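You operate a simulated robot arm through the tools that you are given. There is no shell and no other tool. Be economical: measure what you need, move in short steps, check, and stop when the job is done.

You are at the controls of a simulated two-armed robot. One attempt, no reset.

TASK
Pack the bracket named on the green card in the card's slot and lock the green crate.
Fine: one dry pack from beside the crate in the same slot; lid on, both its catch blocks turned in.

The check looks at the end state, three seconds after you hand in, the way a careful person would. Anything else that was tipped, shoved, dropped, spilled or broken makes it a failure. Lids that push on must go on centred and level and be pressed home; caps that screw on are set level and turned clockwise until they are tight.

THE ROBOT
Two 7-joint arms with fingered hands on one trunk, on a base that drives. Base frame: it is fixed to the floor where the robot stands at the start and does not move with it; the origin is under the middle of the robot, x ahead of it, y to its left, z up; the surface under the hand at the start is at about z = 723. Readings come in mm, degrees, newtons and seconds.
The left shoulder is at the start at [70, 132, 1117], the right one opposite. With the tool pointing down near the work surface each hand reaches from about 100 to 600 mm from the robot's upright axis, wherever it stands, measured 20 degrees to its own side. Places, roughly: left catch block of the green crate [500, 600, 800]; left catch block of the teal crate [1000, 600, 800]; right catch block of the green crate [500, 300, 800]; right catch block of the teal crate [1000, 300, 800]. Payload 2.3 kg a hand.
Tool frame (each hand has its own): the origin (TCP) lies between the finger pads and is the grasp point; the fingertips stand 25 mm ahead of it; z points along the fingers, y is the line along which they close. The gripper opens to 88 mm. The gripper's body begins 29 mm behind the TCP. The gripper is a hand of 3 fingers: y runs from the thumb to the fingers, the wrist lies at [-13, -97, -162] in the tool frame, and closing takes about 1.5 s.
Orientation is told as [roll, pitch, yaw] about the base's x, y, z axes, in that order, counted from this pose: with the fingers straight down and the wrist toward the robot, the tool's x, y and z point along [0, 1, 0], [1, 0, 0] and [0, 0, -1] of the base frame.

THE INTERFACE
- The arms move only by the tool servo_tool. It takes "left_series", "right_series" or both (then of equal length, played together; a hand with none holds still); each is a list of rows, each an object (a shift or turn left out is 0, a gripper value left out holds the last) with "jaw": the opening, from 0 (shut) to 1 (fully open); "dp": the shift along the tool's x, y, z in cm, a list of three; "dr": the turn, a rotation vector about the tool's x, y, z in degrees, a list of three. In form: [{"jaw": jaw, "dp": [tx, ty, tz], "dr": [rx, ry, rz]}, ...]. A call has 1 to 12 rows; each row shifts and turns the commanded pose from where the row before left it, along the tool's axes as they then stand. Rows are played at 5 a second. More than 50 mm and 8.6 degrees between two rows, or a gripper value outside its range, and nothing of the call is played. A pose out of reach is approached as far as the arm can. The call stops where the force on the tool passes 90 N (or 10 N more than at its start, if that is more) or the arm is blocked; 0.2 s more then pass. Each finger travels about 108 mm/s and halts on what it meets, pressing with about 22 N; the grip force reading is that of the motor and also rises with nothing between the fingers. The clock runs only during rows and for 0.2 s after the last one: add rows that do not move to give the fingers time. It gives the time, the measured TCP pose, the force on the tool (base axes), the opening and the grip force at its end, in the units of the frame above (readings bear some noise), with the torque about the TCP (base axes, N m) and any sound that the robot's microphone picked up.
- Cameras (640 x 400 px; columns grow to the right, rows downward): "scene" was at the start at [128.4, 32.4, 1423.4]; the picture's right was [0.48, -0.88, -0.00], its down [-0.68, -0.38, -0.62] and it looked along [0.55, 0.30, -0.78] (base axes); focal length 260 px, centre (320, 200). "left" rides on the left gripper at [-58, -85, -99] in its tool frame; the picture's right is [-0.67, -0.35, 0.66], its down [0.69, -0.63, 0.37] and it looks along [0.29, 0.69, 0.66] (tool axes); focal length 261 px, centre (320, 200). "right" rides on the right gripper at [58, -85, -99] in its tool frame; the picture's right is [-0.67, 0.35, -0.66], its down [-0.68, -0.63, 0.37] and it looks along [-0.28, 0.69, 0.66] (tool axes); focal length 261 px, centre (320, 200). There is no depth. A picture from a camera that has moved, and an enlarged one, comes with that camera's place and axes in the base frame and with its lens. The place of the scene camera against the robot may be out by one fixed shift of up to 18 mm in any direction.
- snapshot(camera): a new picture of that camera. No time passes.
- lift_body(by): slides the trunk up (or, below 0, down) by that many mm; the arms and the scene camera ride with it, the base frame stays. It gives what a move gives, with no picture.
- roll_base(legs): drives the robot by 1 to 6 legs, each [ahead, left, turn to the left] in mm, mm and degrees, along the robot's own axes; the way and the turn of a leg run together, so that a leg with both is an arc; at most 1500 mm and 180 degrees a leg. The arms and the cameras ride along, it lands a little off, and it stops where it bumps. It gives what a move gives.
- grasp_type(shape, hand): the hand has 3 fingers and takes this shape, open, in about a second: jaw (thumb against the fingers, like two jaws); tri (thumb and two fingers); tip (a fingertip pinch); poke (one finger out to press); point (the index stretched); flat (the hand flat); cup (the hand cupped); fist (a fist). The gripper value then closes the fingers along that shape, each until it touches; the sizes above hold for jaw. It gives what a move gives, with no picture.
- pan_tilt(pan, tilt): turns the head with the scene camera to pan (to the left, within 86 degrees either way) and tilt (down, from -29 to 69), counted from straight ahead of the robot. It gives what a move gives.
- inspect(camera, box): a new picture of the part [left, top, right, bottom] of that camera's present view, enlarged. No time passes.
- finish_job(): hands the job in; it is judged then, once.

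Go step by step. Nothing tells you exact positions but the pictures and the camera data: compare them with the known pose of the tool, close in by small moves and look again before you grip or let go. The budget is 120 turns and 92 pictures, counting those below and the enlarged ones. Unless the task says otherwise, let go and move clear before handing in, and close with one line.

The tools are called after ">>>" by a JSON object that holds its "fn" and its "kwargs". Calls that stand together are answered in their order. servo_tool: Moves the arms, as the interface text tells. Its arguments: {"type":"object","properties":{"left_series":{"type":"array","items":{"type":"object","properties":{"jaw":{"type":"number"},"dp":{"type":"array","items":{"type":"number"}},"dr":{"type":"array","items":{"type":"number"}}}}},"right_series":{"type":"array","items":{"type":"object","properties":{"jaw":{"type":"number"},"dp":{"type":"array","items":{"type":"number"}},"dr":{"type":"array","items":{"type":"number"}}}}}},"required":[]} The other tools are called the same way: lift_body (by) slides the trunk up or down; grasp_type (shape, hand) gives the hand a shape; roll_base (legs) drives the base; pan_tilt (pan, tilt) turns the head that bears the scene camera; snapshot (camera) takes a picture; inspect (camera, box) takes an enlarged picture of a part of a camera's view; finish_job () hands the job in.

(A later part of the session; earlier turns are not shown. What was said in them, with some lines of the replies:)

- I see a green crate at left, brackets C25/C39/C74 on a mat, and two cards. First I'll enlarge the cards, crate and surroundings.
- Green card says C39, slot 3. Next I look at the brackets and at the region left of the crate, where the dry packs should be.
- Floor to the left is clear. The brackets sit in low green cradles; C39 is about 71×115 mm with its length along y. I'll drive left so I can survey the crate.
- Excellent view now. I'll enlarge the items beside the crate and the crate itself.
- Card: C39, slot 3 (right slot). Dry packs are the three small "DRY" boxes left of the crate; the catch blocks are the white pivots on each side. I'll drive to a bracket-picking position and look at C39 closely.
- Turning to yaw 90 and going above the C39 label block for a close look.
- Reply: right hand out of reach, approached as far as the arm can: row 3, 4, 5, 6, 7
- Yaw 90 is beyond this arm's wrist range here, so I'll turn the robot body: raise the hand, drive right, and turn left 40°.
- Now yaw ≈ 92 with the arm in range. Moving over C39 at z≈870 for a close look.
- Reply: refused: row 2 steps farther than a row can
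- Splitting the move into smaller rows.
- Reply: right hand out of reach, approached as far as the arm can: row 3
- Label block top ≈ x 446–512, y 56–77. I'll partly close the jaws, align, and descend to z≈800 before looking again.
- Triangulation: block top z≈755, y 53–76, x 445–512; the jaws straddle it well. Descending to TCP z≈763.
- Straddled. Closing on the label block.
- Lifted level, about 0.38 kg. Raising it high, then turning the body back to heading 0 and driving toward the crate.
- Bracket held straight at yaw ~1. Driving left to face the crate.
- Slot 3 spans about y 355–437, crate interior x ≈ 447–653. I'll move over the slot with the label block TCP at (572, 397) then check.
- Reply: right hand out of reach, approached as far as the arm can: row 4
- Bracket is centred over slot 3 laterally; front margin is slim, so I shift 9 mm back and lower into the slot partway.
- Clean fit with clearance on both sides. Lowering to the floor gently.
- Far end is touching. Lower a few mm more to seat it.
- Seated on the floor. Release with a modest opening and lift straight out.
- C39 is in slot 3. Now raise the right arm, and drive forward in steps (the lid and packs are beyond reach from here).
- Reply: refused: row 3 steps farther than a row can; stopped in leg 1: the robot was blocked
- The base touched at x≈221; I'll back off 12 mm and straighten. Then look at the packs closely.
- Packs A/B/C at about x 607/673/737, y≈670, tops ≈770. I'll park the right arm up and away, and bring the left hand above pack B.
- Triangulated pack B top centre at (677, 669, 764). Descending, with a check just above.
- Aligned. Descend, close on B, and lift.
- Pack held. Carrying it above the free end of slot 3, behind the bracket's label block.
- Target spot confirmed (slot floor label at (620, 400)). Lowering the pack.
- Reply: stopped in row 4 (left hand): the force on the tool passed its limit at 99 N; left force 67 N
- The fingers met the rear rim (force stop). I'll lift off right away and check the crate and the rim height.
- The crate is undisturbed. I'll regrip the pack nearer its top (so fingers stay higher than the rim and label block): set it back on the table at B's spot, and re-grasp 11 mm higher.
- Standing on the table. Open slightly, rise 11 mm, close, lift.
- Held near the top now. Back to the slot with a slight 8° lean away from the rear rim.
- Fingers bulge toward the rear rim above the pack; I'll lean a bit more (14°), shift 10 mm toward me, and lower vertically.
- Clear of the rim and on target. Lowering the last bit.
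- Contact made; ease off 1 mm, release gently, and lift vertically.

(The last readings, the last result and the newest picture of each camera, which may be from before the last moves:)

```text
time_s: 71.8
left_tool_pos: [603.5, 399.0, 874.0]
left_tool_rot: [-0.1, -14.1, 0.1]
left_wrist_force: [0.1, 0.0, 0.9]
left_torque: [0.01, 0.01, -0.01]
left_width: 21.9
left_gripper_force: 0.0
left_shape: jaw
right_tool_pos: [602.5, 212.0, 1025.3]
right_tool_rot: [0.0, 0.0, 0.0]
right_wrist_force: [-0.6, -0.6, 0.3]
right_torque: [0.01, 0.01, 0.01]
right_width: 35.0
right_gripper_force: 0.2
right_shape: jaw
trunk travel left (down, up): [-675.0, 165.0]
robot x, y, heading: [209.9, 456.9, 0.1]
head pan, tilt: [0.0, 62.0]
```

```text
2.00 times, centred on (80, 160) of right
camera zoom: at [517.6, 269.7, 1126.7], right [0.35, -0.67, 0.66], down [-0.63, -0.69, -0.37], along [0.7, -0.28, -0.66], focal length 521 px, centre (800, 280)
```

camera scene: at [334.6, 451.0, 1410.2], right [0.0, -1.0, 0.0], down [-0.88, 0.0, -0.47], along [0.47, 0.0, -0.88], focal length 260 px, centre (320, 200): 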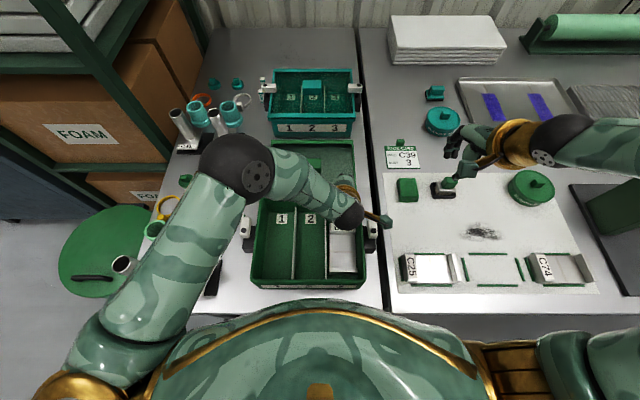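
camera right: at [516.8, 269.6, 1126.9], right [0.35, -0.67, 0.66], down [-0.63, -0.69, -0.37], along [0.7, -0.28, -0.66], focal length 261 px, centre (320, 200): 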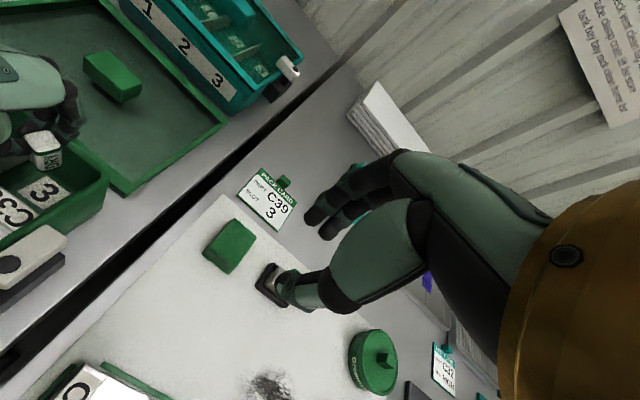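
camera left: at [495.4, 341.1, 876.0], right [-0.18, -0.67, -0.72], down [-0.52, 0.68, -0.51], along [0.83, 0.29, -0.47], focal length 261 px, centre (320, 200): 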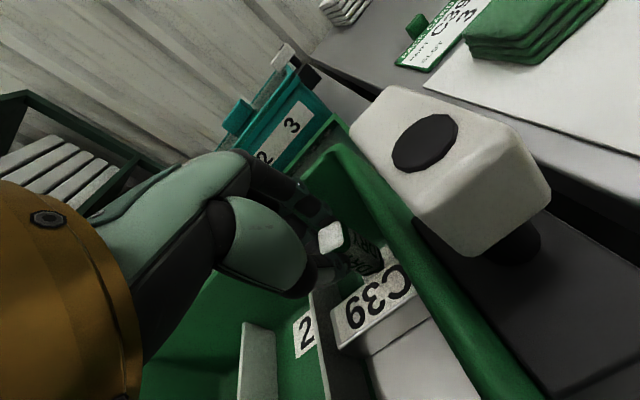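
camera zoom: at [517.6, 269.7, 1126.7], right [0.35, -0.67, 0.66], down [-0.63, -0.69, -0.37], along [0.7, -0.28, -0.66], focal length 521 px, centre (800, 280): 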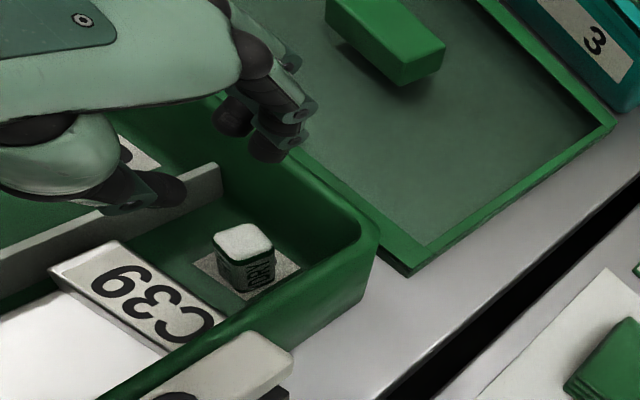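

The pack stands upright in slot 3 behind the bracket. Next, the lid: level the left hand and move toward the lid handle.

>>> {"fn": "servo_tool", "kwargs": {"left_series": [{"dp": [0, 0, -3], "dr": [4.7, 0, 0]}, {"dp": [0, 0, -3], "dr": [4.7, 0, 0]}, {"dr": [4.7, 0, 0], "jaw": 0.6}, {"dp": [3, 3, 0]}, {"dp": [3, 3, 0]}, {"dp": [1.5, 3, 0]}, {"dp": [0, 3, 1]}, {}]}}

>>> {"fn": "snapshot", "kwargs": {"camera": "left"}}

```text
time_s: 73.6
left_tool_pos: [710.0, 474.3, 924.1]
left_tool_rot: [-0.1, -0.1, 0.1]
left_wrist_force: [0.1, -0.1, 0.3]
left_torque: [-0.02, -0.02, -0.01]
left_width: 52.4
left_gripper_force: 0.1
left_shape: jaw
right_tool_pos: [602.9, 212.2, 1025.8]
right_tool_rot: [0.1, -0.1, 0.0]
right_wrist_force: [-0.1, 0.2, -0.6]
right_torque: [0.0, -0.02, 0.04]
right_width: 35.0
right_gripper_force: 0.1
right_shape: jaw
trunk travel left (down, up): [-675.0, 165.0]
robot x, y, heading: [207.5, 449.9, 0.2]
head pan, tilt: [0.0, 62.0]
```

```text
26 pictures are left
camera left: at [625.0, 416.2, 1023.6], right [-0.35, -0.67, -0.65], down [-0.63, 0.68, -0.37], along [0.69, 0.29, -0.66], focal length 261 px, centre (320, 200)
```

left: 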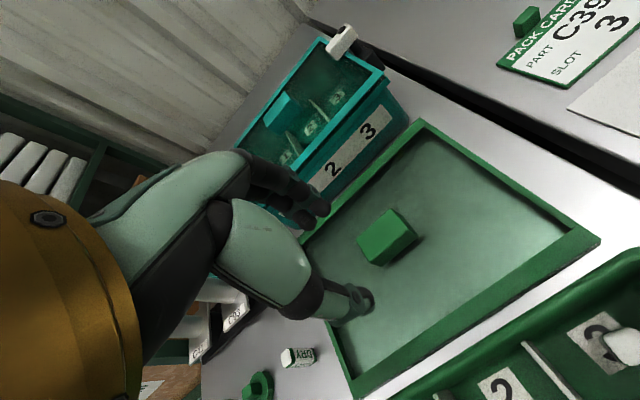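

Handle ≈ (780, 482, top 764); lid spans x 671–881, y 349–613. Moving the open left hand above the handle.

>>> {"fn": "servo_tool", "kwargs": {"left_series": [{"dp": [0.4, 2, 3], "jaw": 0.9}, {"dp": [0.4, 2.4, 3]}, {"dp": [0, 2.4, 3.4]}, {}]}}

>>> {"fn": "snapshot", "kwargs": {"camera": "left"}}

>>> {"fn": "inspect", "kwargs": {"camera": "right", "box": [0, 0, 240, 200]}}

```text
time_s: 74.6
left_tool_pos: [772.2, 487.1, 829.3]
left_tool_rot: [-0.1, 0.0, 0.1]
left_wrist_force: [1.1, -0.4, -0.2]
left_torque: [-0.02, 0.0, -0.04]
left_width: 78.8
left_gripper_force: 0.1
left_shape: jaw
left hand out of reach, approached as far as the arm can: row 3
right_tool_pos: [602.2, 212.0, 1026.0]
right_tool_rot: [0.1, -0.1, -0.1]
right_wrist_force: [0.9, 0.2, 0.0]
right_torque: [-0.01, -0.01, -0.01]
right_width: 35.3
right_gripper_force: 0.1
right_shape: jaw
trunk travel left (down, up): [-675.0, 165.0]
robot x, y, heading: [209.0, 454.9, 0.2]
head pan, tilt: [0.0, 62.0]
```

```text
25 pictures are left
camera left: at [686.3, 430.2, 930.3], right [-0.35, -0.67, -0.65], down [-0.63, 0.68, -0.37], along [0.69, 0.29, -0.66], focal length 261 px, centre (320, 200)
```

left: 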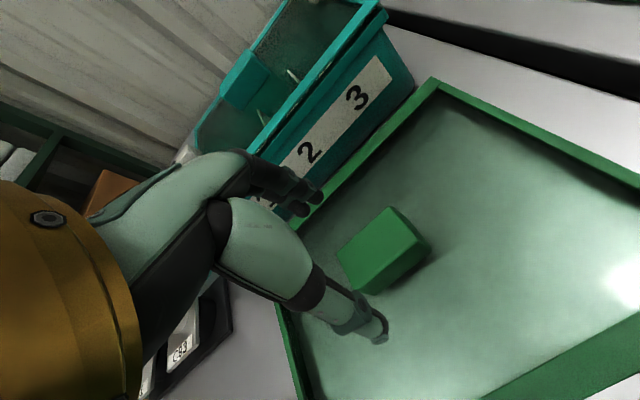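

```text
2.00 times, centred on (120, 100) of right
camera zoom: at [517.1, 270.4, 1127.0], right [0.35, -0.67, 0.66], down [-0.63, -0.69, -0.37], along [0.7, -0.28, -0.66], focal length 521 px, centre (720, 400)
```

zoom: 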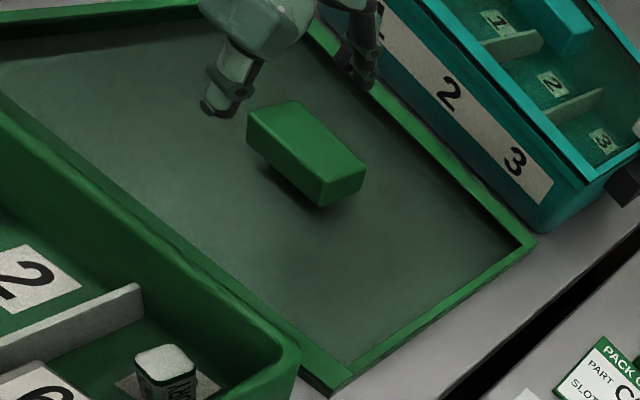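

>>> {"fn": "servo_tool", "kwargs": {"left_series": [{"dp": [-0.6, 0.4, 1.5]}, {"dp": [0, 0, 1.5]}, {}]}}

```text
time_s: 75.4
left_tool_pos: [764.1, 490.7, 802.8]
left_tool_rot: [-0.1, -0.1, 0.1]
left_wrist_force: [-0.8, 1.0, -0.5]
left_torque: [0.02, 0.02, 0.0]
left_width: 79.1
left_gripper_force: 0.1
left_shape: jaw
left hand out of reach, approached as far as the arm can: row 1, 2
right_tool_pos: [603.4, 212.0, 1026.2]
right_tool_rot: [0.1, 0.0, 0.0]
right_wrist_force: [0.0, -0.3, 0.8]
right_torque: [-0.02, -0.01, -0.02]
right_width: 34.9
right_gripper_force: 0.1
right_shape: jaw
trunk travel left (down, up): [-675.0, 165.0]
robot x, y, heading: [207.9, 456.3, 0.3]
head pan, tilt: [0.0, 62.0]
```

Reach-limited as the shoulder is high. I'll raise the hand relative to the trunk and lower the trunk 130 mm to extend horizontal reach.

>>> {"fn": "servo_tool", "kwargs": {"left_series": [{"dp": [0, 0, -4]}, {"dp": [0, 0, -4]}, {"dp": [0, 0, -4]}, {"dp": [0, 0, -3]}, {}], "right_series": [{"dp": [0, 0, -3]}, {"dp": [0, 0, -3]}, {"dp": [0, 0, -2]}, {}, {}]}}

>>> {"fn": "lift_body", "kwargs": {"by": -130}}

>>> {"fn": "servo_tool", "kwargs": {"left_series": [{"dp": [-0.5, 0.6, 0]}, {"dp": [-0.5, 0.6, 0]}, {}]}}

>>> {"fn": "snapshot", "kwargs": {"camera": "left"}}

```text
time_s: 76.6
left_tool_pos: [764.9, 494.2, 953.3]
left_tool_rot: [-0.1, 0.0, 0.1]
left_wrist_force: [0.1, -0.1, -0.9]
left_torque: [0.02, 0.01, 0.02]
left_width: 79.0
left_gripper_force: 0.1
left_shape: jaw
right_tool_pos: [602.5, 210.5, 1025.8]
right_tool_rot: [0.1, -0.1, 0.0]
right_wrist_force: [0.3, 0.3, 0.6]
right_torque: [0.02, -0.03, 0.01]
right_width: 35.4
right_gripper_force: 0.0
right_shape: jaw
right hand out of reach, approached as far as the arm can: row 1, 2, 3
trunk travel left (down, up): [-675.0, 165.0]
robot x, y, heading: [205.7, 453.6, 0.2]
head pan, tilt: [0.0, 62.0]
```

```text
time_s: 78.2
left_tool_pos: [764.6, 493.1, 822.3]
left_tool_rot: [-0.1, 0.0, 0.2]
left_wrist_force: [0.8, -0.1, 0.9]
left_torque: [-0.03, 0.01, -0.01]
left_width: 78.9
left_gripper_force: 0.1
left_shape: jaw
right_tool_pos: [602.7, 212.4, 896.3]
right_tool_rot: [0.2, -0.1, 0.0]
right_wrist_force: [-0.3, -0.1, -1.3]
right_torque: [0.02, 0.01, 0.02]
right_width: 35.3
right_gripper_force: 0.0
right_shape: jaw
trunk travel left (down, up): [-545.0, 295.0]
robot x, y, heading: [208.5, 455.0, 0.0]
head pan, tilt: [0.0, 62.0]
```

```text
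time_s: 79.0
left_tool_pos: [775.5, 482.2, 823.4]
left_tool_rot: [0.0, 0.1, 0.2]
left_wrist_force: [-0.4, -0.7, -0.2]
left_torque: [0.01, -0.05, 0.04]
left_width: 79.1
left_gripper_force: 0.0
left_shape: jaw
right_tool_pos: [603.9, 211.6, 897.2]
right_tool_rot: [0.0, -0.1, 0.0]
right_wrist_force: [-0.2, 0.6, -0.7]
right_torque: [0.0, 0.03, 0.02]
right_width: 35.0
right_gripper_force: 0.1
right_shape: jaw
trunk travel left (down, up): [-545.0, 295.0]
robot x, y, heading: [208.3, 453.3, 0.0]
head pan, tilt: [0.0, 62.0]
```

```text
23 pictures are left
camera left: at [690.1, 425.4, 923.5], right [-0.35, -0.67, -0.65], down [-0.63, 0.68, -0.37], along [0.69, 0.29, -0.66], focal length 261 px, centre (320, 200)
```

left: 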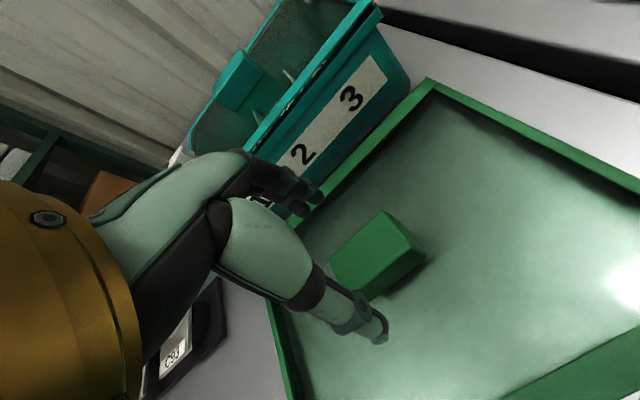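

Reach is fine now. Fine-align and descend around the handle.

>>> {"fn": "servo_tool", "kwargs": {"left_series": [{"dp": [-0.4, 0.2, 1.5]}, {"dp": [0, 0, 1.5]}, {"dp": [0, 0, 1.5]}, {"dp": [0, 0, 0.6]}, {}]}}

>>> {"fn": "snapshot", "kwargs": {"camera": "left"}}

```text
time_s: 80.2
left_tool_pos: [778.6, 477.9, 772.2]
left_tool_rot: [0.0, 0.0, 0.2]
left_wrist_force: [0.1, -0.2, 0.5]
left_torque: [0.01, 0.04, 0.02]
left_width: 79.4
left_gripper_force: 0.1
left_shape: jaw
right_tool_pos: [602.5, 211.9, 896.5]
right_tool_rot: [0.1, -0.1, 0.0]
right_wrist_force: [-0.6, -0.3, 0.7]
right_torque: [-0.03, -0.01, 0.01]
right_width: 35.0
right_gripper_force: 0.1
right_shape: jaw
trunk travel left (down, up): [-545.0, 295.0]
robot x, y, heading: [204.3, 454.8, 0.0]
head pan, tilt: [0.0, 62.0]
```

```text
22 pictures are left
camera left: at [692.2, 421.2, 872.4], right [-0.35, -0.67, -0.65], down [-0.63, 0.68, -0.37], along [0.69, 0.29, -0.66], focal length 261 px, centre (320, 200)
```

left: 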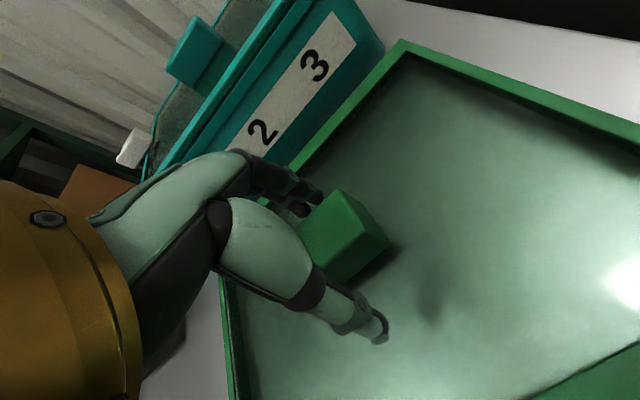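

>>> {"fn": "servo_tool", "kwargs": {"left_series": [{"dp": [0, 0, 0.5]}, {"dp": [0, 0, 0.4]}, {}, {"jaw": 0.6}, {"jaw": 0.3}, {"jaw": 0.0}, {}, {}, {}, {}]}}

>>> {"fn": "inspect", "kwargs": {"camera": "left", "box": [220, 140, 460, 360]}}

```text
time_s: 82.4
left_tool_pos: [778.1, 478.2, 762.0]
left_tool_rot: [-0.1, 0.1, 0.2]
left_wrist_force: [-1.6, 0.1, -0.4]
left_torque: [-0.01, 0.0, -0.04]
left_width: 32.0
left_gripper_force: 21.6
left_shape: jaw
right_tool_pos: [603.7, 211.9, 895.9]
right_tool_rot: [0.1, -0.1, 0.1]
right_wrist_force: [-0.2, -0.3, -0.6]
right_torque: [-0.01, 0.02, 0.01]
right_width: 34.9
right_gripper_force: 0.0
right_shape: jaw
trunk travel left (down, up): [-545.0, 295.0]
robot x, y, heading: [207.0, 455.3, 0.3]
head pan, tilt: [0.0, 62.0]
```

```text
1.82 times, centred on (340, 250) of left
camera zoom: at [692.4, 421.4, 863.3], right [-0.35, -0.67, -0.65], down [-0.63, 0.68, -0.37], along [0.69, 0.29, -0.66], focal length 474 px, centre (284, 109)
```

zoom: 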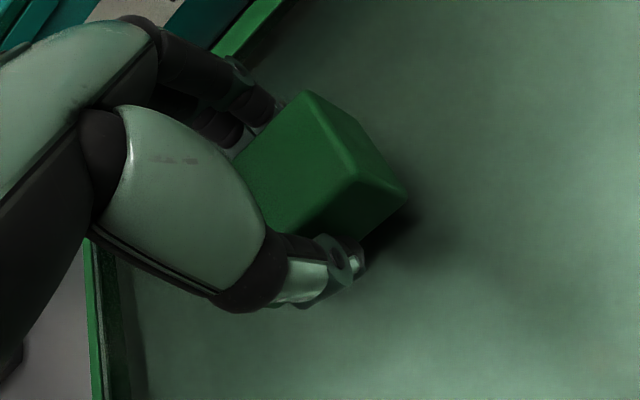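

Gripped at 32 mm. Lift slowly and check level.

>>> {"fn": "servo_tool", "kwargs": {"left_series": [{"dp": [0, 0, -0.5]}, {"dp": [0, 0, -1]}, {"dp": [0, 0, -1.5]}, {"dp": [0, 0, -2]}, {}]}}

>>> {"fn": "snapshot", "kwargs": {"camera": "scene"}}

```text
time_s: 83.6
left_tool_pos: [777.9, 478.9, 813.3]
left_tool_rot: [-0.1, 0.1, 0.2]
left_wrist_force: [0.4, 1.0, -3.1]
left_torque: [-0.03, 0.01, -0.02]
left_width: 31.9
left_gripper_force: 22.0
left_shape: jaw
right_tool_pos: [603.5, 212.6, 895.7]
right_tool_rot: [0.2, 0.0, 0.0]
right_wrist_force: [-0.6, -0.4, 0.7]
right_torque: [0.04, 0.02, 0.0]
right_width: 35.2
right_gripper_force: 0.1
right_shape: jaw
trunk travel left (down, up): [-545.0, 295.0]
robot x, y, heading: [206.1, 458.2, 0.1]
head pan, tilt: [0.0, 62.0]
```

```text
20 pictures are left
camera scene: at [334.6, 451.2, 1280.2], right [0.0, -1.0, 0.0], down [-0.88, 0.0, -0.47], along [0.47, 0.0, -0.88], focal length 260 px, centre (320, 200)
```

scene: 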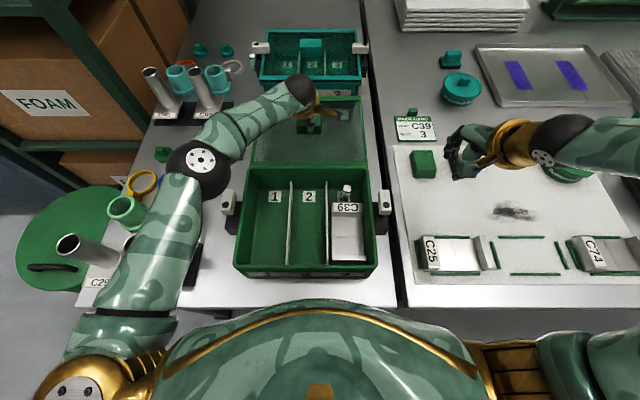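

Lid is held level (torque ≈ 0). Raising it and carrying it above the crate centre (≈(544, 484)).

>>> {"fn": "servo_tool", "kwargs": {"left_series": [{"dp": [0, 0, -3]}, {"dp": [0, 0, -3]}, {"dp": [0, 0, -3.2]}, {"dp": [0, -4, 0]}, {"dp": [0, -4, 0]}, {"dp": [0, -4, 0]}, {"dp": [0.3, -4, 0]}, {"dp": [0, -4, 0]}, {"dp": [0, -3.4, 0]}, {"dp": [0, 0, 0], "dr": [0, 0, 0.2]}, {}]}}

>>> {"fn": "servo_tool", "kwargs": {"right_series": [{"dp": [-4, -3, 0]}, {"dp": [-4, -2, 0]}, {"dp": [0, -4, 0]}, {}]}}

>>> {"fn": "snapshot", "kwargs": {"camera": "scene"}}

>>> {"fn": "snapshot", "kwargs": {"camera": "right"}}

```text
time_s: 86.0
left_tool_pos: [544.5, 480.5, 905.5]
left_tool_rot: [-0.1, 0.1, -0.1]
left_wrist_force: [0.2, -0.3, -3.5]
left_torque: [-0.01, 0.01, -0.04]
left_width: 31.8
left_gripper_force: 21.8
left_shape: jaw
right_tool_pos: [602.4, 211.4, 895.8]
right_tool_rot: [0.1, -0.1, 0.0]
right_wrist_force: [0.2, -0.1, -0.6]
right_torque: [0.0, -0.01, 0.0]
right_width: 35.1
right_gripper_force: 0.0
right_shape: jaw
trunk travel left (down, up): [-545.0, 295.0]
robot x, y, heading: [207.6, 456.2, 0.2]
head pan, tilt: [0.0, 62.0]
```

```text
time_s: 87.0
left_tool_pos: [544.5, 481.0, 904.8]
left_tool_rot: [-0.1, 0.0, 0.0]
left_wrist_force: [0.1, -0.5, -2.2]
left_torque: [-0.03, 0.01, -0.05]
left_width: 31.8
left_gripper_force: 22.0
left_shape: jaw
right_tool_pos: [512.6, 130.9, 895.8]
right_tool_rot: [0.1, 0.0, 0.1]
right_wrist_force: [0.2, 0.6, -0.3]
right_torque: [-0.02, -0.01, 0.03]
right_width: 35.3
right_gripper_force: 0.1
right_shape: jaw
right hand out of reach, approached as far as the arm can: row 1
trunk travel left (down, up): [-545.0, 295.0]
robot x, y, heading: [208.7, 456.6, 0.2]
head pan, tilt: [0.0, 62.0]
```

```text
19 pictures are left
camera scene: at [334.2, 451.1, 1280.3], right [0.0, -1.0, 0.0], down [-0.88, 0.0, -0.47], along [0.47, 0.0, -0.88], focal length 260 px, centre (320, 200)
```

scene: 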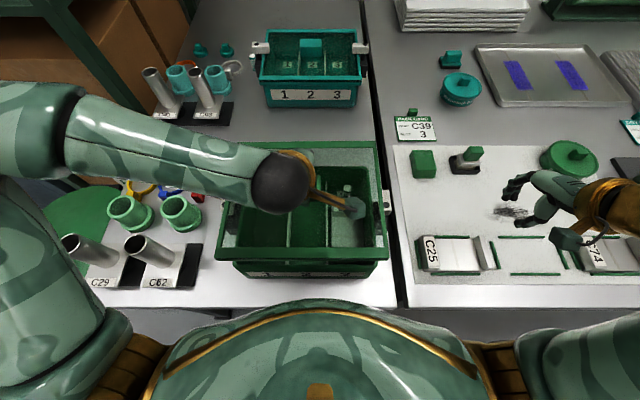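

```text
18 pictures are left
camera right: at [427.5, 189.2, 996.5], right [0.35, -0.67, 0.66], down [-0.63, -0.69, -0.37], along [0.7, -0.28, -0.66], focal length 261 px, centre (320, 200)
```

right: 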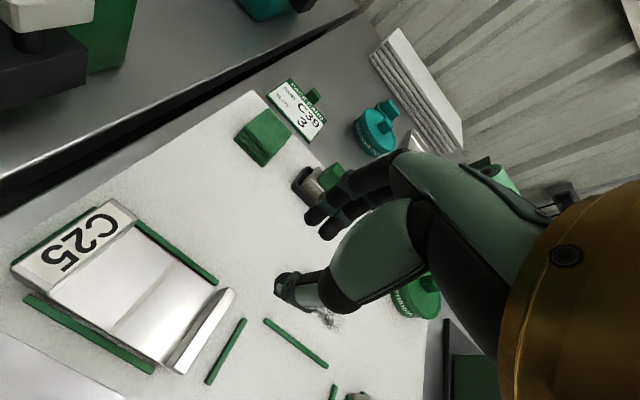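

>>> {"fn": "inspect", "kwargs": {"camera": "scene", "box": [200, 130, 410, 290]}}

```text
2.50 times, centred on (305, 210) of scene
camera zoom: at [334.2, 451.1, 1280.3], right [0.0, -1.0, 0.0], down [-0.88, 0.0, -0.47], along [0.47, 0.0, -0.88], focal length 651 px, centre (358, 175)
```

zoom: 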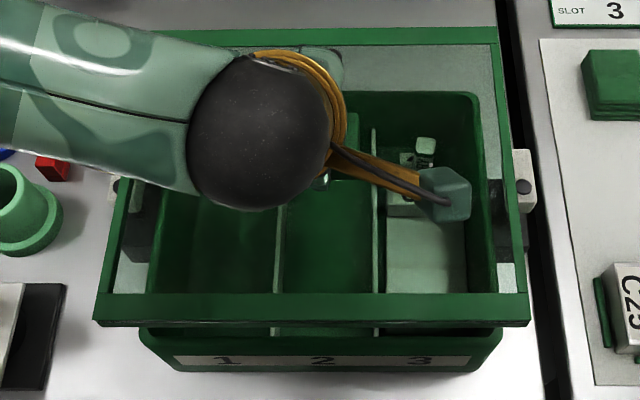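

>>> {"fn": "snapshot", "kwargs": {"camera": "left"}}

```text
16 pictures are left
camera left: at [458.6, 424.2, 1005.4], right [-0.35, -0.67, -0.65], down [-0.63, 0.69, -0.37], along [0.69, 0.28, -0.66], focal length 261 px, centre (320, 200)
```

left: 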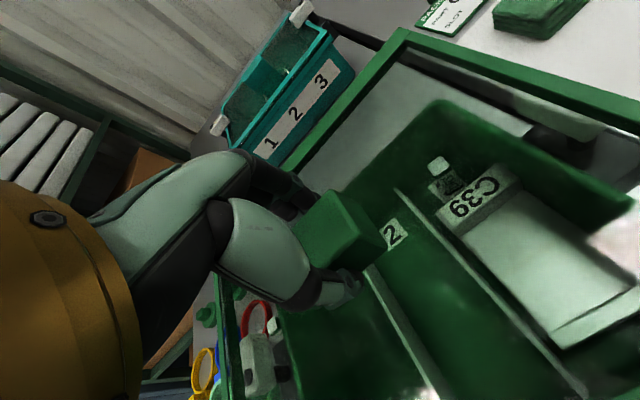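

The lid is see-through and centred laterally within ~2 mm. Lowering to just above the rim to compare edges.

>>> {"fn": "servo_tool", "kwargs": {"left_series": [{"dp": [0, 0.3, 2]}, {"dp": [0, 0, 1.5]}, {"dp": [0, 0, 0.8]}, {}]}}

>>> {"fn": "inspect", "kwargs": {"camera": "scene", "box": [200, 130, 410, 290]}}

```text
time_s: 88.0
left_tool_pos: [548.1, 479.3, 861.5]
left_tool_rot: [-0.1, 0.1, -0.1]
left_wrist_force: [-0.6, 0.7, -2.8]
left_torque: [-0.01, 0.0, -0.01]
left_width: 31.7
left_gripper_force: 22.1
left_shape: jaw
right_tool_pos: [513.4, 131.8, 894.8]
right_tool_rot: [0.0, -0.1, -0.1]
right_wrist_force: [-0.7, 0.4, -0.5]
right_torque: [-0.01, 0.01, -0.01]
right_width: 35.1
right_gripper_force: 0.0
right_shape: jaw
trunk travel left (down, up): [-545.0, 295.0]
robot x, y, heading: [209.1, 453.9, 0.2]
head pan, tilt: [0.0, 62.0]
```

```text
2.50 times, centred on (305, 210) of scene
camera zoom: at [333.9, 451.3, 1280.3], right [0.0, -1.0, 0.0], down [-0.88, 0.0, -0.47], along [0.47, 0.0, -0.88], focal length 651 px, centre (358, 175)
```

zoom: 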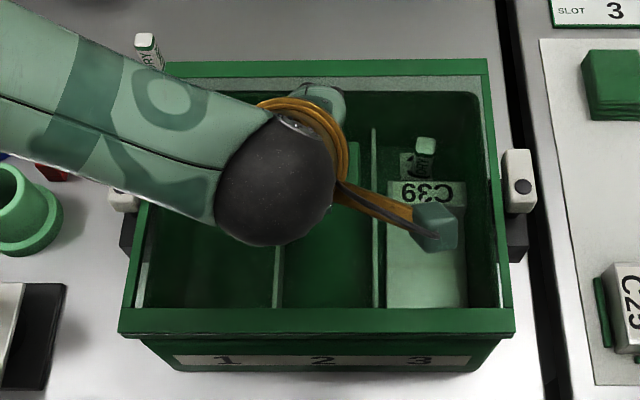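

Nearly aligned; to judge fore-aft alignment better I'll use the right-hand camera as a side view (yaw the right hand ~55°).

>>> {"fn": "servo_tool", "kwargs": {"right_series": [{"dr": [0, 0, -8]}, {"dr": [0, 0, -8]}, {"dr": [0, 0, -8]}, {"dr": [0, 0, -8]}, {"dr": [0, 0, -8]}, {"dr": [0, 0, -8]}, {"dr": [0, 0, -8]}, {}]}}

>>> {"fn": "snapshot", "kwargs": {"camera": "right"}}

```text
time_s: 89.8
left_tool_pos: [547.6, 480.9, 861.2]
left_tool_rot: [-0.1, 0.1, 0.0]
left_wrist_force: [-0.4, -0.4, -3.0]
left_torque: [0.01, 0.06, 0.0]
left_width: 32.2
left_gripper_force: 22.3
left_shape: jaw
right_tool_pos: [512.4, 131.9, 895.5]
right_tool_rot: [0.0, -0.1, 56.1]
right_wrist_force: [0.3, 0.8, -1.5]
right_torque: [-0.01, 0.03, 0.01]
right_width: 35.1
right_gripper_force: 0.1
right_shape: jaw
trunk travel left (down, up): [-545.0, 295.0]
robot x, y, heading: [209.7, 458.2, -0.0]
head pan, tilt: [0.0, 62.0]
```

```text
14 pictures are left
camera right: at [417.1, 93.6, 996.3], right [0.75, -0.08, 0.66], down [0.22, -0.9, -0.37], along [0.62, 0.42, -0.66], focal length 261 px, centre (320, 200)
```

right: 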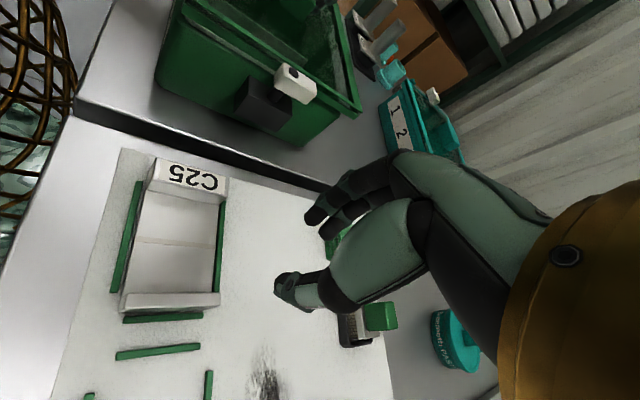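

>>> {"fn": "inspect", "kwargs": {"camera": "right", "box": [150, 0, 390, 160]}}

```text
2.50 times, centred on (270, 80) of right
camera zoom: at [417.1, 93.6, 996.3], right [0.75, -0.08, 0.66], down [0.22, -0.9, -0.37], along [0.62, 0.42, -0.66], focal length 652 px, centre (445, 500)
```

zoom: 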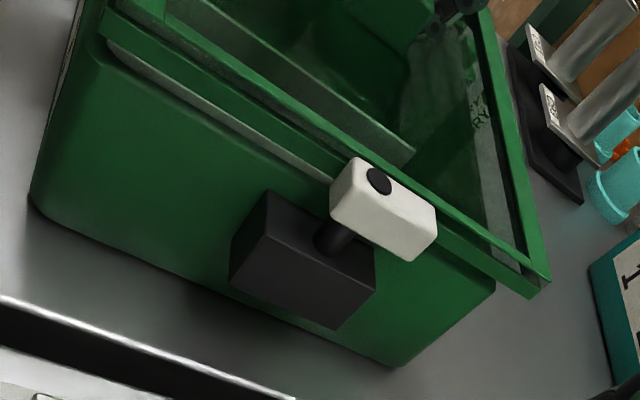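

Side view shows the lid flush at the front but overhanging ~17 mm at the rear: it needs to go ~9 mm toward me. Shifting and rechecking.

>>> {"fn": "servo_tool", "kwargs": {"left_series": [{"dp": [-0.1, -0.9, 0]}, {}, {}]}}

>>> {"fn": "inspect", "kwargs": {"camera": "right", "box": [150, 0, 390, 160]}}

>>> {"fn": "inspect", "kwargs": {"camera": "scene", "box": [220, 140, 400, 280]}}

```text
time_s: 90.6
left_tool_pos: [538.1, 478.6, 861.2]
left_tool_rot: [0.0, 0.1, 0.0]
left_wrist_force: [1.2, 0.2, -3.4]
left_torque: [-0.02, 0.01, -0.01]
left_width: 31.9
left_gripper_force: 22.3
left_shape: jaw
right_tool_pos: [513.3, 132.2, 895.6]
right_tool_rot: [0.0, -0.1, 56.0]
right_wrist_force: [-0.1, 0.0, -0.1]
right_torque: [0.02, -0.02, -0.02]
right_width: 35.1
right_gripper_force: 0.0
right_shape: jaw
trunk travel left (down, up): [-545.0, 295.0]
robot x, y, heading: [207.9, 455.9, -0.0]
head pan, tilt: [0.0, 62.0]
```

```text
2.50 times, centred on (270, 80) of right
camera zoom: at [417.2, 93.7, 996.3], right [0.75, -0.09, 0.66], down [0.22, -0.9, -0.37], along [0.63, 0.42, -0.66], focal length 652 px, centre (445, 500)
```

zoom: 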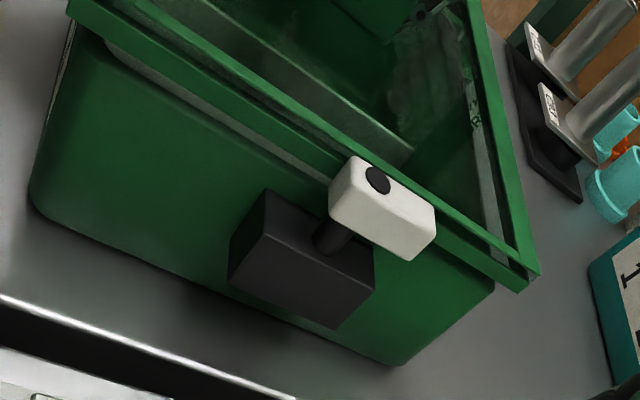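

```text
2.86 times, centred on (310, 210) of scene
camera zoom: at [333.9, 451.2, 1280.3], right [0.0, -1.0, 0.0], down [-0.88, 0.0, -0.47], along [0.47, 0.0, -0.88], focal length 744 px, centre (349, 171)
```

zoom: 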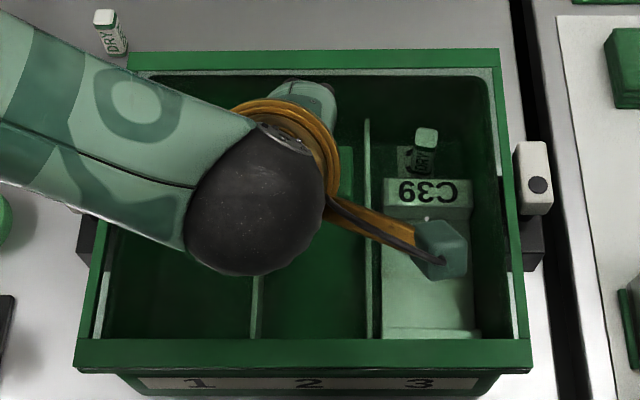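

Now centred within a couple of mm both ways. Shift 1 mm and lower gently until contact.

>>> {"fn": "servo_tool", "kwargs": {"left_series": [{"dp": [0, -0.1, 0.5]}, {"dp": [0, 0, 0.5]}, {"dp": [0, 0, 0.3]}, {"dp": [0, 0, 0.2]}, {}]}}

```text
time_s: 91.8
left_tool_pos: [538.2, 479.0, 847.1]
left_tool_rot: [0.0, 0.1, -0.1]
left_wrist_force: [3.4, -0.1, -0.6]
left_torque: [-0.02, -0.09, 0.02]
left_width: 31.7
left_gripper_force: 21.8
left_shape: jaw
right_tool_pos: [513.1, 131.9, 895.9]
right_tool_rot: [-0.1, -0.2, 56.1]
right_wrist_force: [0.0, 0.1, 0.1]
right_torque: [0.03, -0.03, 0.01]
right_width: 35.1
right_gripper_force: 0.1
right_shape: jaw
trunk travel left (down, up): [-545.0, 295.0]
robot x, y, heading: [204.8, 450.9, 0.2]
head pan, tilt: [0.0, 62.0]
```

Light contact, pushing it +x. I nudge +1.5 mm and continue down.

>>> {"fn": "servo_tool", "kwargs": {"left_series": [{"dp": [0, 0.15, 0]}, {"dp": [0, 0, 0.2]}, {"dp": [0, 0, 0.2]}, {"dp": [0, 0, 0.2]}, {}]}}

```text
time_s: 93.0
left_tool_pos: [536.9, 478.7, 843.9]
left_tool_rot: [-0.1, -0.3, -0.1]
left_wrist_force: [7.3, 0.3, 33.5]
left_torque: [-0.1, -0.21, -0.01]
left_width: 33.5
left_gripper_force: 21.5
left_shape: jaw
right_tool_pos: [511.5, 130.5, 897.8]
right_tool_rot: [-0.2, -0.2, 56.0]
right_wrist_force: [1.3, -0.1, -1.3]
right_torque: [0.01, 0.0, 0.04]
right_width: 35.3
right_gripper_force: 0.1
right_shape: jaw
trunk travel left (down, up): [-545.0, 295.0]
robot x, y, heading: [207.7, 453.9, 0.0]
head pan, tilt: [0.0, 62.0]
heard: snap
```

A snap was heard — the lid likely clicked on. Checking both views.

>>> {"fn": "inspect", "kwargs": {"camera": "right", "box": [150, 0, 390, 160]}}

>>> {"fn": "inspect", "kwargs": {"camera": "scene", "box": [200, 130, 410, 290]}}

```text
2.50 times, centred on (270, 80) of right
camera zoom: at [414.2, 93.3, 997.3], right [0.75, -0.09, 0.66], down [0.22, -0.9, -0.37], along [0.63, 0.42, -0.66], focal length 652 px, centre (445, 500)
```

zoom: 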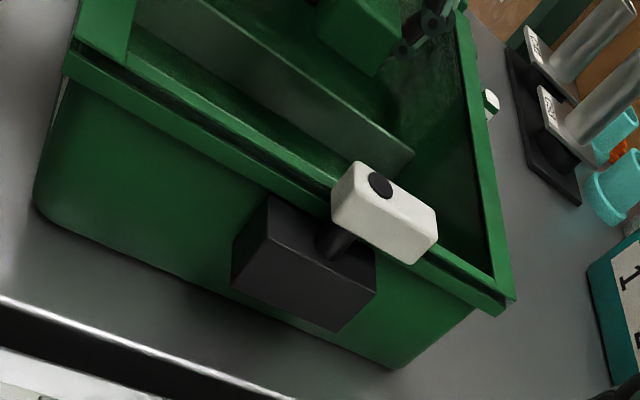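

```text
2.50 times, centred on (305, 210) of scene
camera zoom: at [330.0, 450.6, 1281.2], right [0.0, -1.0, 0.0], down [-0.88, 0.0, -0.47], along [0.47, 0.0, -0.88], focal length 651 px, centre (358, 175)
```

zoom: 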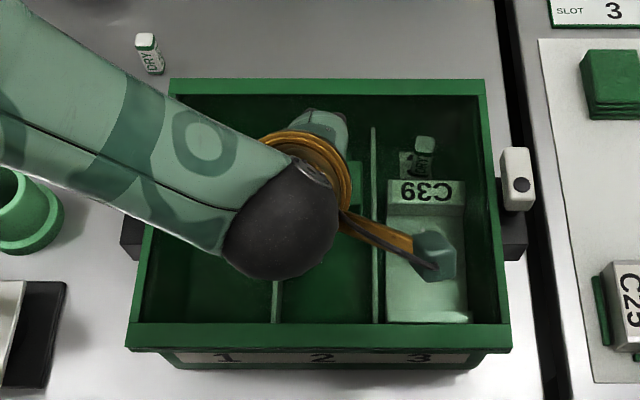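

Lid looks seated and level. One further firm press, then release.

>>> {"fn": "servo_tool", "kwargs": {"left_series": [{"dp": [0, 0, 0.2]}, {"dp": [0, 0, 0.2]}, {}]}}

>>> {"fn": "servo_tool", "kwargs": {"left_series": [{"dp": [0, 0, -0.3]}, {"jaw": 0.5}, {"jaw": 0.7}, {}, {"dp": [0, 0, -2]}, {"dp": [0, 0, -3]}, {"dp": [0, 0, -4]}, {"dp": [4, 0, 0]}, {"dp": [4, 0, 0]}, {"dp": [4, 0, 0]}, {}]}}

>>> {"fn": "snapshot", "kwargs": {"camera": "left"}}

```text
time_s: 93.8
left_tool_pos: [535.6, 478.4, 843.4]
left_tool_rot: [-0.1, -1.0, 0.0]
left_wrist_force: [8.4, 1.2, 76.1]
left_torque: [-0.19, -0.23, -0.05]
left_width: 36.5
left_gripper_force: 22.2
left_shape: jaw
right_tool_pos: [505.9, 132.8, 899.2]
right_tool_rot: [-0.4, -0.4, 56.0]
right_wrist_force: [0.0, -0.2, 0.5]
right_torque: [-0.01, -0.03, 0.0]
right_width: 34.9
right_gripper_force: 0.0
right_shape: jaw
trunk travel left (down, up): [-545.0, 295.0]
robot x, y, heading: [207.9, 454.7, 0.1]
head pan, tilt: [0.0, 62.0]
```

```text
time_s: 96.2
left_tool_pos: [538.5, 599.0, 930.9]
left_tool_rot: [-0.1, 0.1, -0.1]
left_wrist_force: [-0.6, 0.4, 0.6]
left_torque: [0.01, -0.02, -0.03]
left_width: 61.3
left_gripper_force: 0.0
left_shape: jaw
right_tool_pos: [513.1, 131.3, 895.3]
right_tool_rot: [0.0, -0.1, 56.0]
right_wrist_force: [0.4, -0.5, -0.5]
right_torque: [0.02, -0.01, -0.01]
right_width: 35.2
right_gripper_force: 0.2
right_shape: jaw
trunk travel left (down, up): [-545.0, 295.0]
robot x, y, heading: [212.5, 456.5, 0.1]
head pan, tilt: [0.0, 62.0]
```

```text
8 pictures are left
camera left: at [452.2, 542.6, 1030.5], right [-0.35, -0.67, -0.66], down [-0.63, 0.69, -0.37], along [0.69, 0.28, -0.66], focal length 261 px, centre (320, 200)
```

left: 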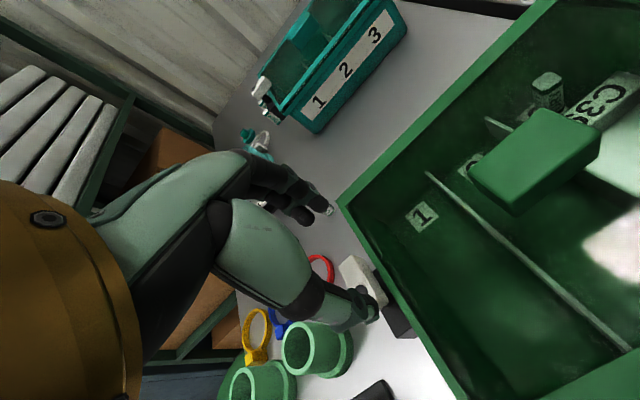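

The lid is on, centred. Catch pivots: right ≈ (539, 333), left ≈ (537, 625), block tops z≈846, long arms pointing +x. I'll push each arm inward with closed fingers; first position the right hand outside the right catch's arm.

>>> {"fn": "servo_tool", "kwargs": {"right_series": [{"dr": [0, 0, 8], "jaw": 0}, {"dr": [0, 0, 8]}, {"dr": [0, 0, 8]}, {"dr": [0, 0, 8]}, {"dr": [0, 0, 8]}, {"dr": [0, 0, 8]}, {"dr": [0, 0, 8]}, {"dp": [4, 1.5, 0]}, {"dp": [4, 1.5, 0]}, {"dp": [4, 1.8, 0]}, {"dp": [4, 0, 0]}, {}], "left_series": [{"jaw": 0, "dp": [4, 0, -1]}, {"dp": [2, 2, 0]}, {}, {}, {}, {}, {}, {}, {}, {}, {}, {}]}}

>>> {"fn": "servo_tool", "kwargs": {"right_series": [{"dp": [0, 0, 2]}, {"dp": [0, 0, 1.4]}, {}]}}

>>> {"fn": "inspect", "kwargs": {"camera": "scene", "box": [200, 110, 440, 290]}}

```text
time_s: 98.8
left_tool_pos: [558.2, 660.8, 939.6]
left_tool_rot: [0.0, -0.1, -0.1]
left_wrist_force: [-0.9, 0.5, -0.7]
left_torque: [0.0, 0.01, -0.02]
left_width: 0.0
left_gripper_force: 21.9
left_shape: jaw
right_tool_pos: [569.5, 288.2, 888.0]
right_tool_rot: [0.1, -0.2, 0.0]
right_wrist_force: [0.0, 0.5, 0.1]
right_torque: [0.0, -0.01, 0.02]
right_width: 0.0
right_gripper_force: 21.9
right_shape: jaw
right hand out of reach, approached as far as the arm can: row 11
trunk travel left (down, up): [-545.0, 295.0]
robot x, y, heading: [206.5, 456.4, 0.1]
head pan, tilt: [0.0, 62.0]
```

```text
time_s: 99.6
left_tool_pos: [559.2, 660.6, 939.0]
left_tool_rot: [-0.2, 0.0, -0.1]
left_wrist_force: [-0.2, -0.6, -0.2]
left_torque: [0.0, 0.0, -0.04]
left_width: 0.0
left_gripper_force: 21.6
left_shape: jaw
right_tool_pos: [569.1, 286.6, 853.7]
right_tool_rot: [0.1, -0.1, 0.0]
right_wrist_force: [0.3, -0.5, -0.7]
right_torque: [0.01, 0.03, -0.01]
right_width: 0.2
right_gripper_force: 22.2
right_shape: jaw
trunk travel left (down, up): [-545.0, 295.0]
robot x, y, heading: [204.5, 457.8, 0.1]
head pan, tilt: [0.0, 62.0]
```

```text
2.22 times, centred on (320, 200) of scene
camera zoom: at [333.2, 451.5, 1280.4], right [0.0, -1.0, 0.0], down [-0.88, 0.0, -0.47], along [0.47, 0.0, -0.88], focal length 579 px, centre (320, 200)
```

zoom: 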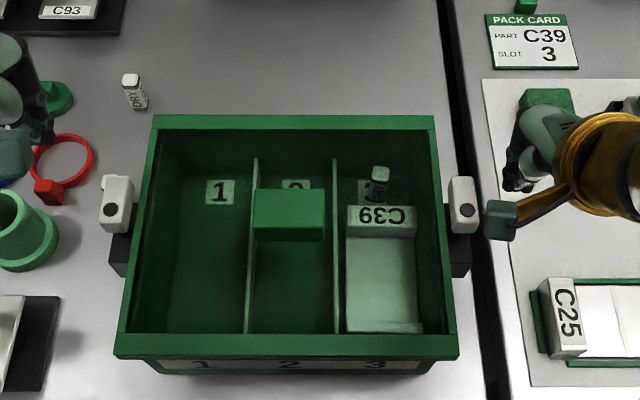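

Clear view; right fingers are just outside the right catch arm. Sweeping it inward along an arc about its pivot.

>>> {"fn": "servo_tool", "kwargs": {"right_series": [{"dp": [0.8, -0.4, -0.6]}, {"dp": [1.0, 0, 0]}, {"dp": [1.1, 0.5, 0]}, {"dp": [1.0, 0.4, 0]}, {}]}}

>>> {"fn": "servo_tool", "kwargs": {"right_series": [{"dp": [1.0, 0.1, 0]}, {"dp": [1.0, -0.3, 0]}, {"dp": [0.7, -0.5, 0]}, {"dp": [0.4, -0.6, 0]}, {"dp": [0.1, -0.3, 0]}, {}]}}

>>> {"fn": "inspect", "kwargs": {"camera": "scene", "box": [200, 110, 440, 290]}}

```text
time_s: 100.8
left_tool_pos: [557.0, 659.5, 939.1]
left_tool_rot: [-0.2, 0.0, -0.2]
left_wrist_force: [-1.0, -0.9, 0.6]
left_torque: [0.02, 0.0, 0.01]
left_width: 0.1
left_gripper_force: 22.3
left_shape: jaw
right_tool_pos: [573.9, 324.4, 859.0]
right_tool_rot: [0.1, -0.1, 0.1]
right_wrist_force: [-0.6, 0.1, 0.0]
right_torque: [-0.01, -0.01, 0.0]
right_width: 0.2
right_gripper_force: 22.3
right_shape: jaw
trunk travel left (down, up): [-545.0, 295.0]
robot x, y, heading: [204.6, 455.7, 0.1]
head pan, tilt: [0.0, 62.0]
```

```text
time_s: 102.2
left_tool_pos: [558.2, 660.6, 940.4]
left_tool_rot: [0.0, 0.1, -0.1]
left_wrist_force: [0.2, -0.2, 0.1]
left_torque: [-0.03, -0.01, 0.02]
left_width: 0.3
left_gripper_force: 22.1
left_shape: jaw
right_tool_pos: [557.1, 358.0, 859.2]
right_tool_rot: [0.0, 0.0, 0.0]
right_wrist_force: [0.9, 0.1, 1.0]
right_torque: [0.01, -0.03, 0.01]
right_width: 0.1
right_gripper_force: 22.3
right_shape: jaw
trunk travel left (down, up): [-545.0, 295.0]
robot x, y, heading: [209.9, 455.4, 0.1]
head pan, tilt: [0.0, 62.0]
```

```text
2.22 times, centred on (320, 200) of scene
camera zoom: at [333.7, 451.7, 1280.4], right [0.0, -1.0, 0.0], down [-0.88, 0.0, -0.47], along [0.47, 0.0, -0.88], focal length 579 px, centre (320, 200)
```

zoom: 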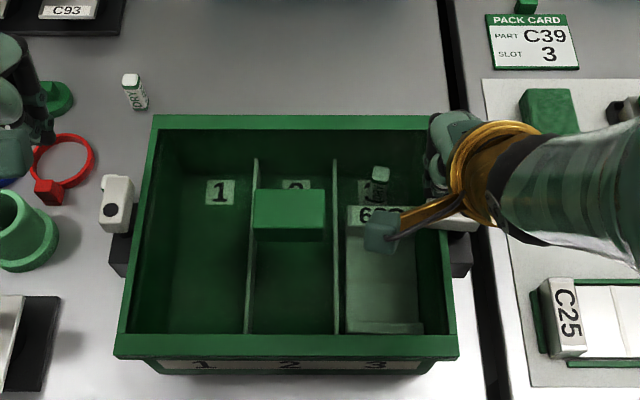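

The right catch has turned in. Withdraw the right hand and do the mirrored sweep with the left.

>>> {"fn": "servo_tool", "kwargs": {"right_series": [{"dp": [0, 1.5, 0]}, {"dp": [0, 0, -3]}, {"dp": [-3, 0, -3]}, {"dp": [-4, -2, 0]}, {"dp": [-4, -2, 0]}, {"dp": [-4, 0, 0]}, {}], "left_series": [{"dp": [0.7, 0.7, 0]}, {"dp": [0, 0, 3]}, {"dp": [0, 0, 3]}, {"dp": [0, 0, 2]}, {}, {}, {}]}}

>>> {"fn": "inspect", "kwargs": {"camera": "scene", "box": [200, 110, 440, 290]}}

```text
time_s: 103.8
left_tool_pos: [565.0, 666.0, 858.0]
left_tool_rot: [-0.2, -0.1, -0.1]
left_wrist_force: [-0.7, -0.7, -0.5]
left_torque: [0.0, -0.03, 0.01]
left_width: 0.0
left_gripper_force: 22.2
left_shape: jaw
right_tool_pos: [557.8, 304.1, 870.5]
right_tool_rot: [1.3, 2.5, 0.9]
right_wrist_force: [0.1, 0.2, 0.5]
right_torque: [-0.03, -0.02, -0.01]
right_width: 0.0
right_gripper_force: 22.1
right_shape: jaw
right hand out of reach, approached as far as the arm can: row 2, 3, 4, 5
trunk travel left (down, up): [-545.0, 295.0]
robot x, y, heading: [206.8, 458.6, 0.2]
head pan, tilt: [0.0, 62.0]
```

```text
2.22 times, centred on (320, 200) of scene
camera zoom: at [333.2, 452.0, 1280.4], right [0.0, -1.0, 0.0], down [-0.88, 0.0, -0.47], along [0.47, 0.0, -0.88], focal length 579 px, centre (320, 200)
```

zoom: 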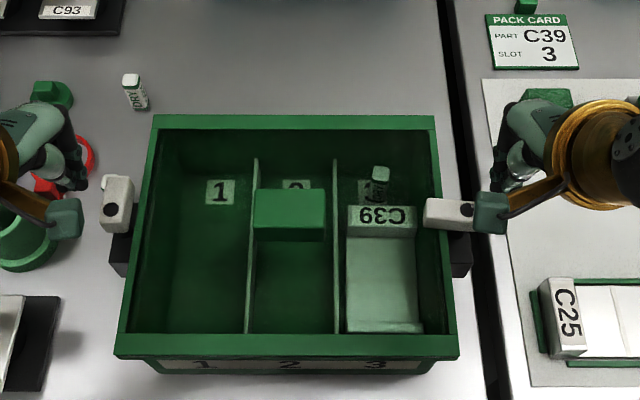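

Right catch is turned in at 90°. Now the left sweep.

>>> {"fn": "servo_tool", "kwargs": {"left_series": [{"dp": [-0.9, 0, -0.1]}, {"dp": [-1.1, 0.5, 0]}, {"dp": [-0.8, 0.45, 0]}, {"dp": [-1.0, 0.05, 0]}, {"dp": [-1.0, -0.3, 0]}, {"dp": [-0.7, -0.5, 0]}, {"dp": [-0.4, -0.6, 0]}, {"dp": [-0.2, -0.4, 0]}, {}]}}

>>> {"fn": "servo_tool", "kwargs": {"left_series": [{"dp": [0, 1.5, 0]}, {"dp": [0, 0, -3]}, {"dp": [3, 0, -3]}, {"dp": [4, -2, -2]}, {"dp": [4, 0, -2]}, {"dp": [4, 0, 0]}, {}], "right_series": [{"dp": [-3, -3, 0]}, {"dp": [-3, -3, -1]}, {"dp": [-3, -3, -1]}, {}, {}, {}, {}]}}

>>> {"fn": "inspect", "kwargs": {"camera": "scene", "box": [200, 110, 440, 290]}}

```text
time_s: 105.8
left_tool_pos: [557.5, 604.8, 860.5]
left_tool_rot: [-0.2, 0.1, -0.1]
left_wrist_force: [0.1, 1.4, -0.3]
left_torque: [-0.02, 0.03, 0.03]
left_width: 0.1
left_gripper_force: 22.1
left_shape: jaw
right_tool_pos: [557.2, 305.0, 870.0]
right_tool_rot: [1.4, 2.5, 0.9]
right_wrist_force: [0.3, 0.0, 0.3]
right_torque: [-0.01, 0.02, -0.01]
right_width: 0.1
right_gripper_force: 22.3
right_shape: jaw
trunk travel left (down, up): [-545.0, 295.0]
robot x, y, heading: [207.4, 455.2, -0.2]
head pan, tilt: [0.0, 62.0]
```

```text
time_s: 107.4
left_tool_pos: [552.3, 755.9, 960.8]
left_tool_rot: [0.0, 0.0, -0.1]
left_wrist_force: [0.2, -0.8, -1.3]
left_torque: [0.05, -0.02, -0.01]
left_width: 0.0
left_gripper_force: 21.7
left_shape: jaw
right_tool_pos: [557.6, 302.1, 870.2]
right_tool_rot: [1.3, 2.4, 0.9]
right_wrist_force: [0.4, -1.0, -0.9]
right_torque: [0.0, 0.0, 0.0]
right_width: 0.1
right_gripper_force: 22.3
right_shape: jaw
right hand out of reach, approached as far as the arm can: row 1, 2, 3
trunk travel left (down, up): [-545.0, 295.0]
robot x, y, heading: [205.0, 454.1, 0.2]
head pan, tilt: [0.0, 62.0]
```

```text
2.22 times, centred on (320, 200) of scene
camera zoom: at [333.3, 450.8, 1280.4], right [0.0, -1.0, 0.0], down [-0.88, 0.0, -0.47], along [0.47, 0.0, -0.88], focal length 579 px, centre (320, 200)
```

zoom: 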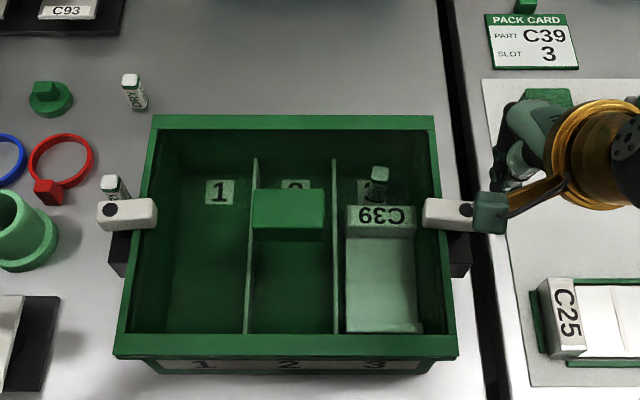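

Both catches are turned in over the lid. I'll raise the trunk to bring both hands clear straight up, back away, and take a final look.

>>> {"fn": "lift_body", "kwargs": {"by": 130}}

>>> {"fn": "roll_base", "kwargs": {"legs": [[-150, 0, 0]]}}

>>> {"fn": "snapshot", "kwargs": {"camera": "scene"}}

```text
time_s: 109.0
left_tool_pos: [554.3, 755.2, 1090.7]
left_tool_rot: [-0.1, 0.0, -0.1]
left_wrist_force: [0.4, 0.1, -0.1]
left_torque: [-0.01, 0.01, 0.03]
left_width: 0.2
left_gripper_force: 22.1
left_shape: jaw
right_tool_pos: [558.0, 303.6, 1000.7]
right_tool_rot: [1.4, 2.5, 0.9]
right_wrist_force: [-0.1, 0.1, 0.3]
right_torque: [-0.01, 0.0, -0.03]
right_width: 0.1
right_gripper_force: 21.5
right_shape: jaw
trunk travel left (down, up): [-675.0, 165.0]
robot x, y, heading: [209.1, 453.1, 0.3]
head pan, tilt: [0.0, 62.0]
```

```text
time_s: 110.3
left_tool_pos: [405.1, 754.3, 1090.1]
left_tool_rot: [-0.1, 0.2, -0.1]
left_wrist_force: [-0.1, 0.8, 0.4]
left_torque: [-0.02, -0.01, -0.01]
left_width: 0.0
left_gripper_force: 22.1
left_shape: jaw
right_tool_pos: [408.2, 303.6, 1000.6]
right_tool_rot: [1.3, 2.6, 0.9]
right_wrist_force: [-0.1, 1.1, 0.2]
right_torque: [0.01, 0.04, 0.0]
right_width: 0.0
right_gripper_force: 21.9
right_shape: jaw
trunk travel left (down, up): [-675.0, 165.0]
robot x, y, heading: [55.6, 454.7, 0.1]
head pan, tilt: [0.0, 62.0]
```

```text
3 pictures are left
camera scene: at [185.3, 451.1, 1410.1], right [0.0, -1.0, 0.0], down [-0.88, 0.0, -0.47], along [0.47, 0.0, -0.88], focal length 260 px, centre (320, 200)
```

scene: 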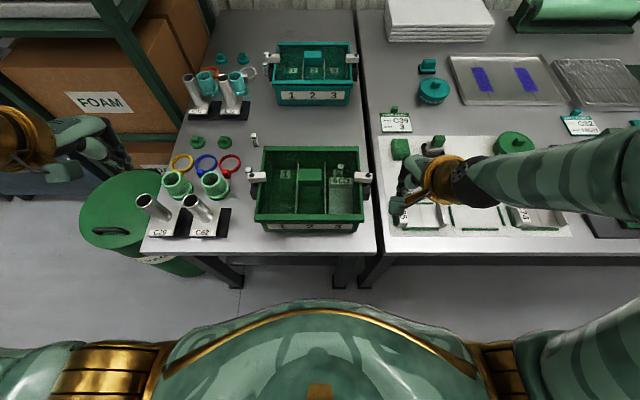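

The crate is closed and level, with C39 and one dry pack in slot 3. Both catch blocks are turned in, and nothing else looks disturbed. Handing in.

>>> {"fn": "finish_job", "kwargs": {}}

```text
The job is handed in.
```

I packed bracket C39 in slot 3 of the green crate with one dry pack, snapped the lid on level, turned both catch blocks in over it, and handed the job in. Along the way, the left hand hit the crate's rear rim once (99 N) and the base bumped and stopped once near the tables. Nothing looked moved or damaged in the pictures afterwards.
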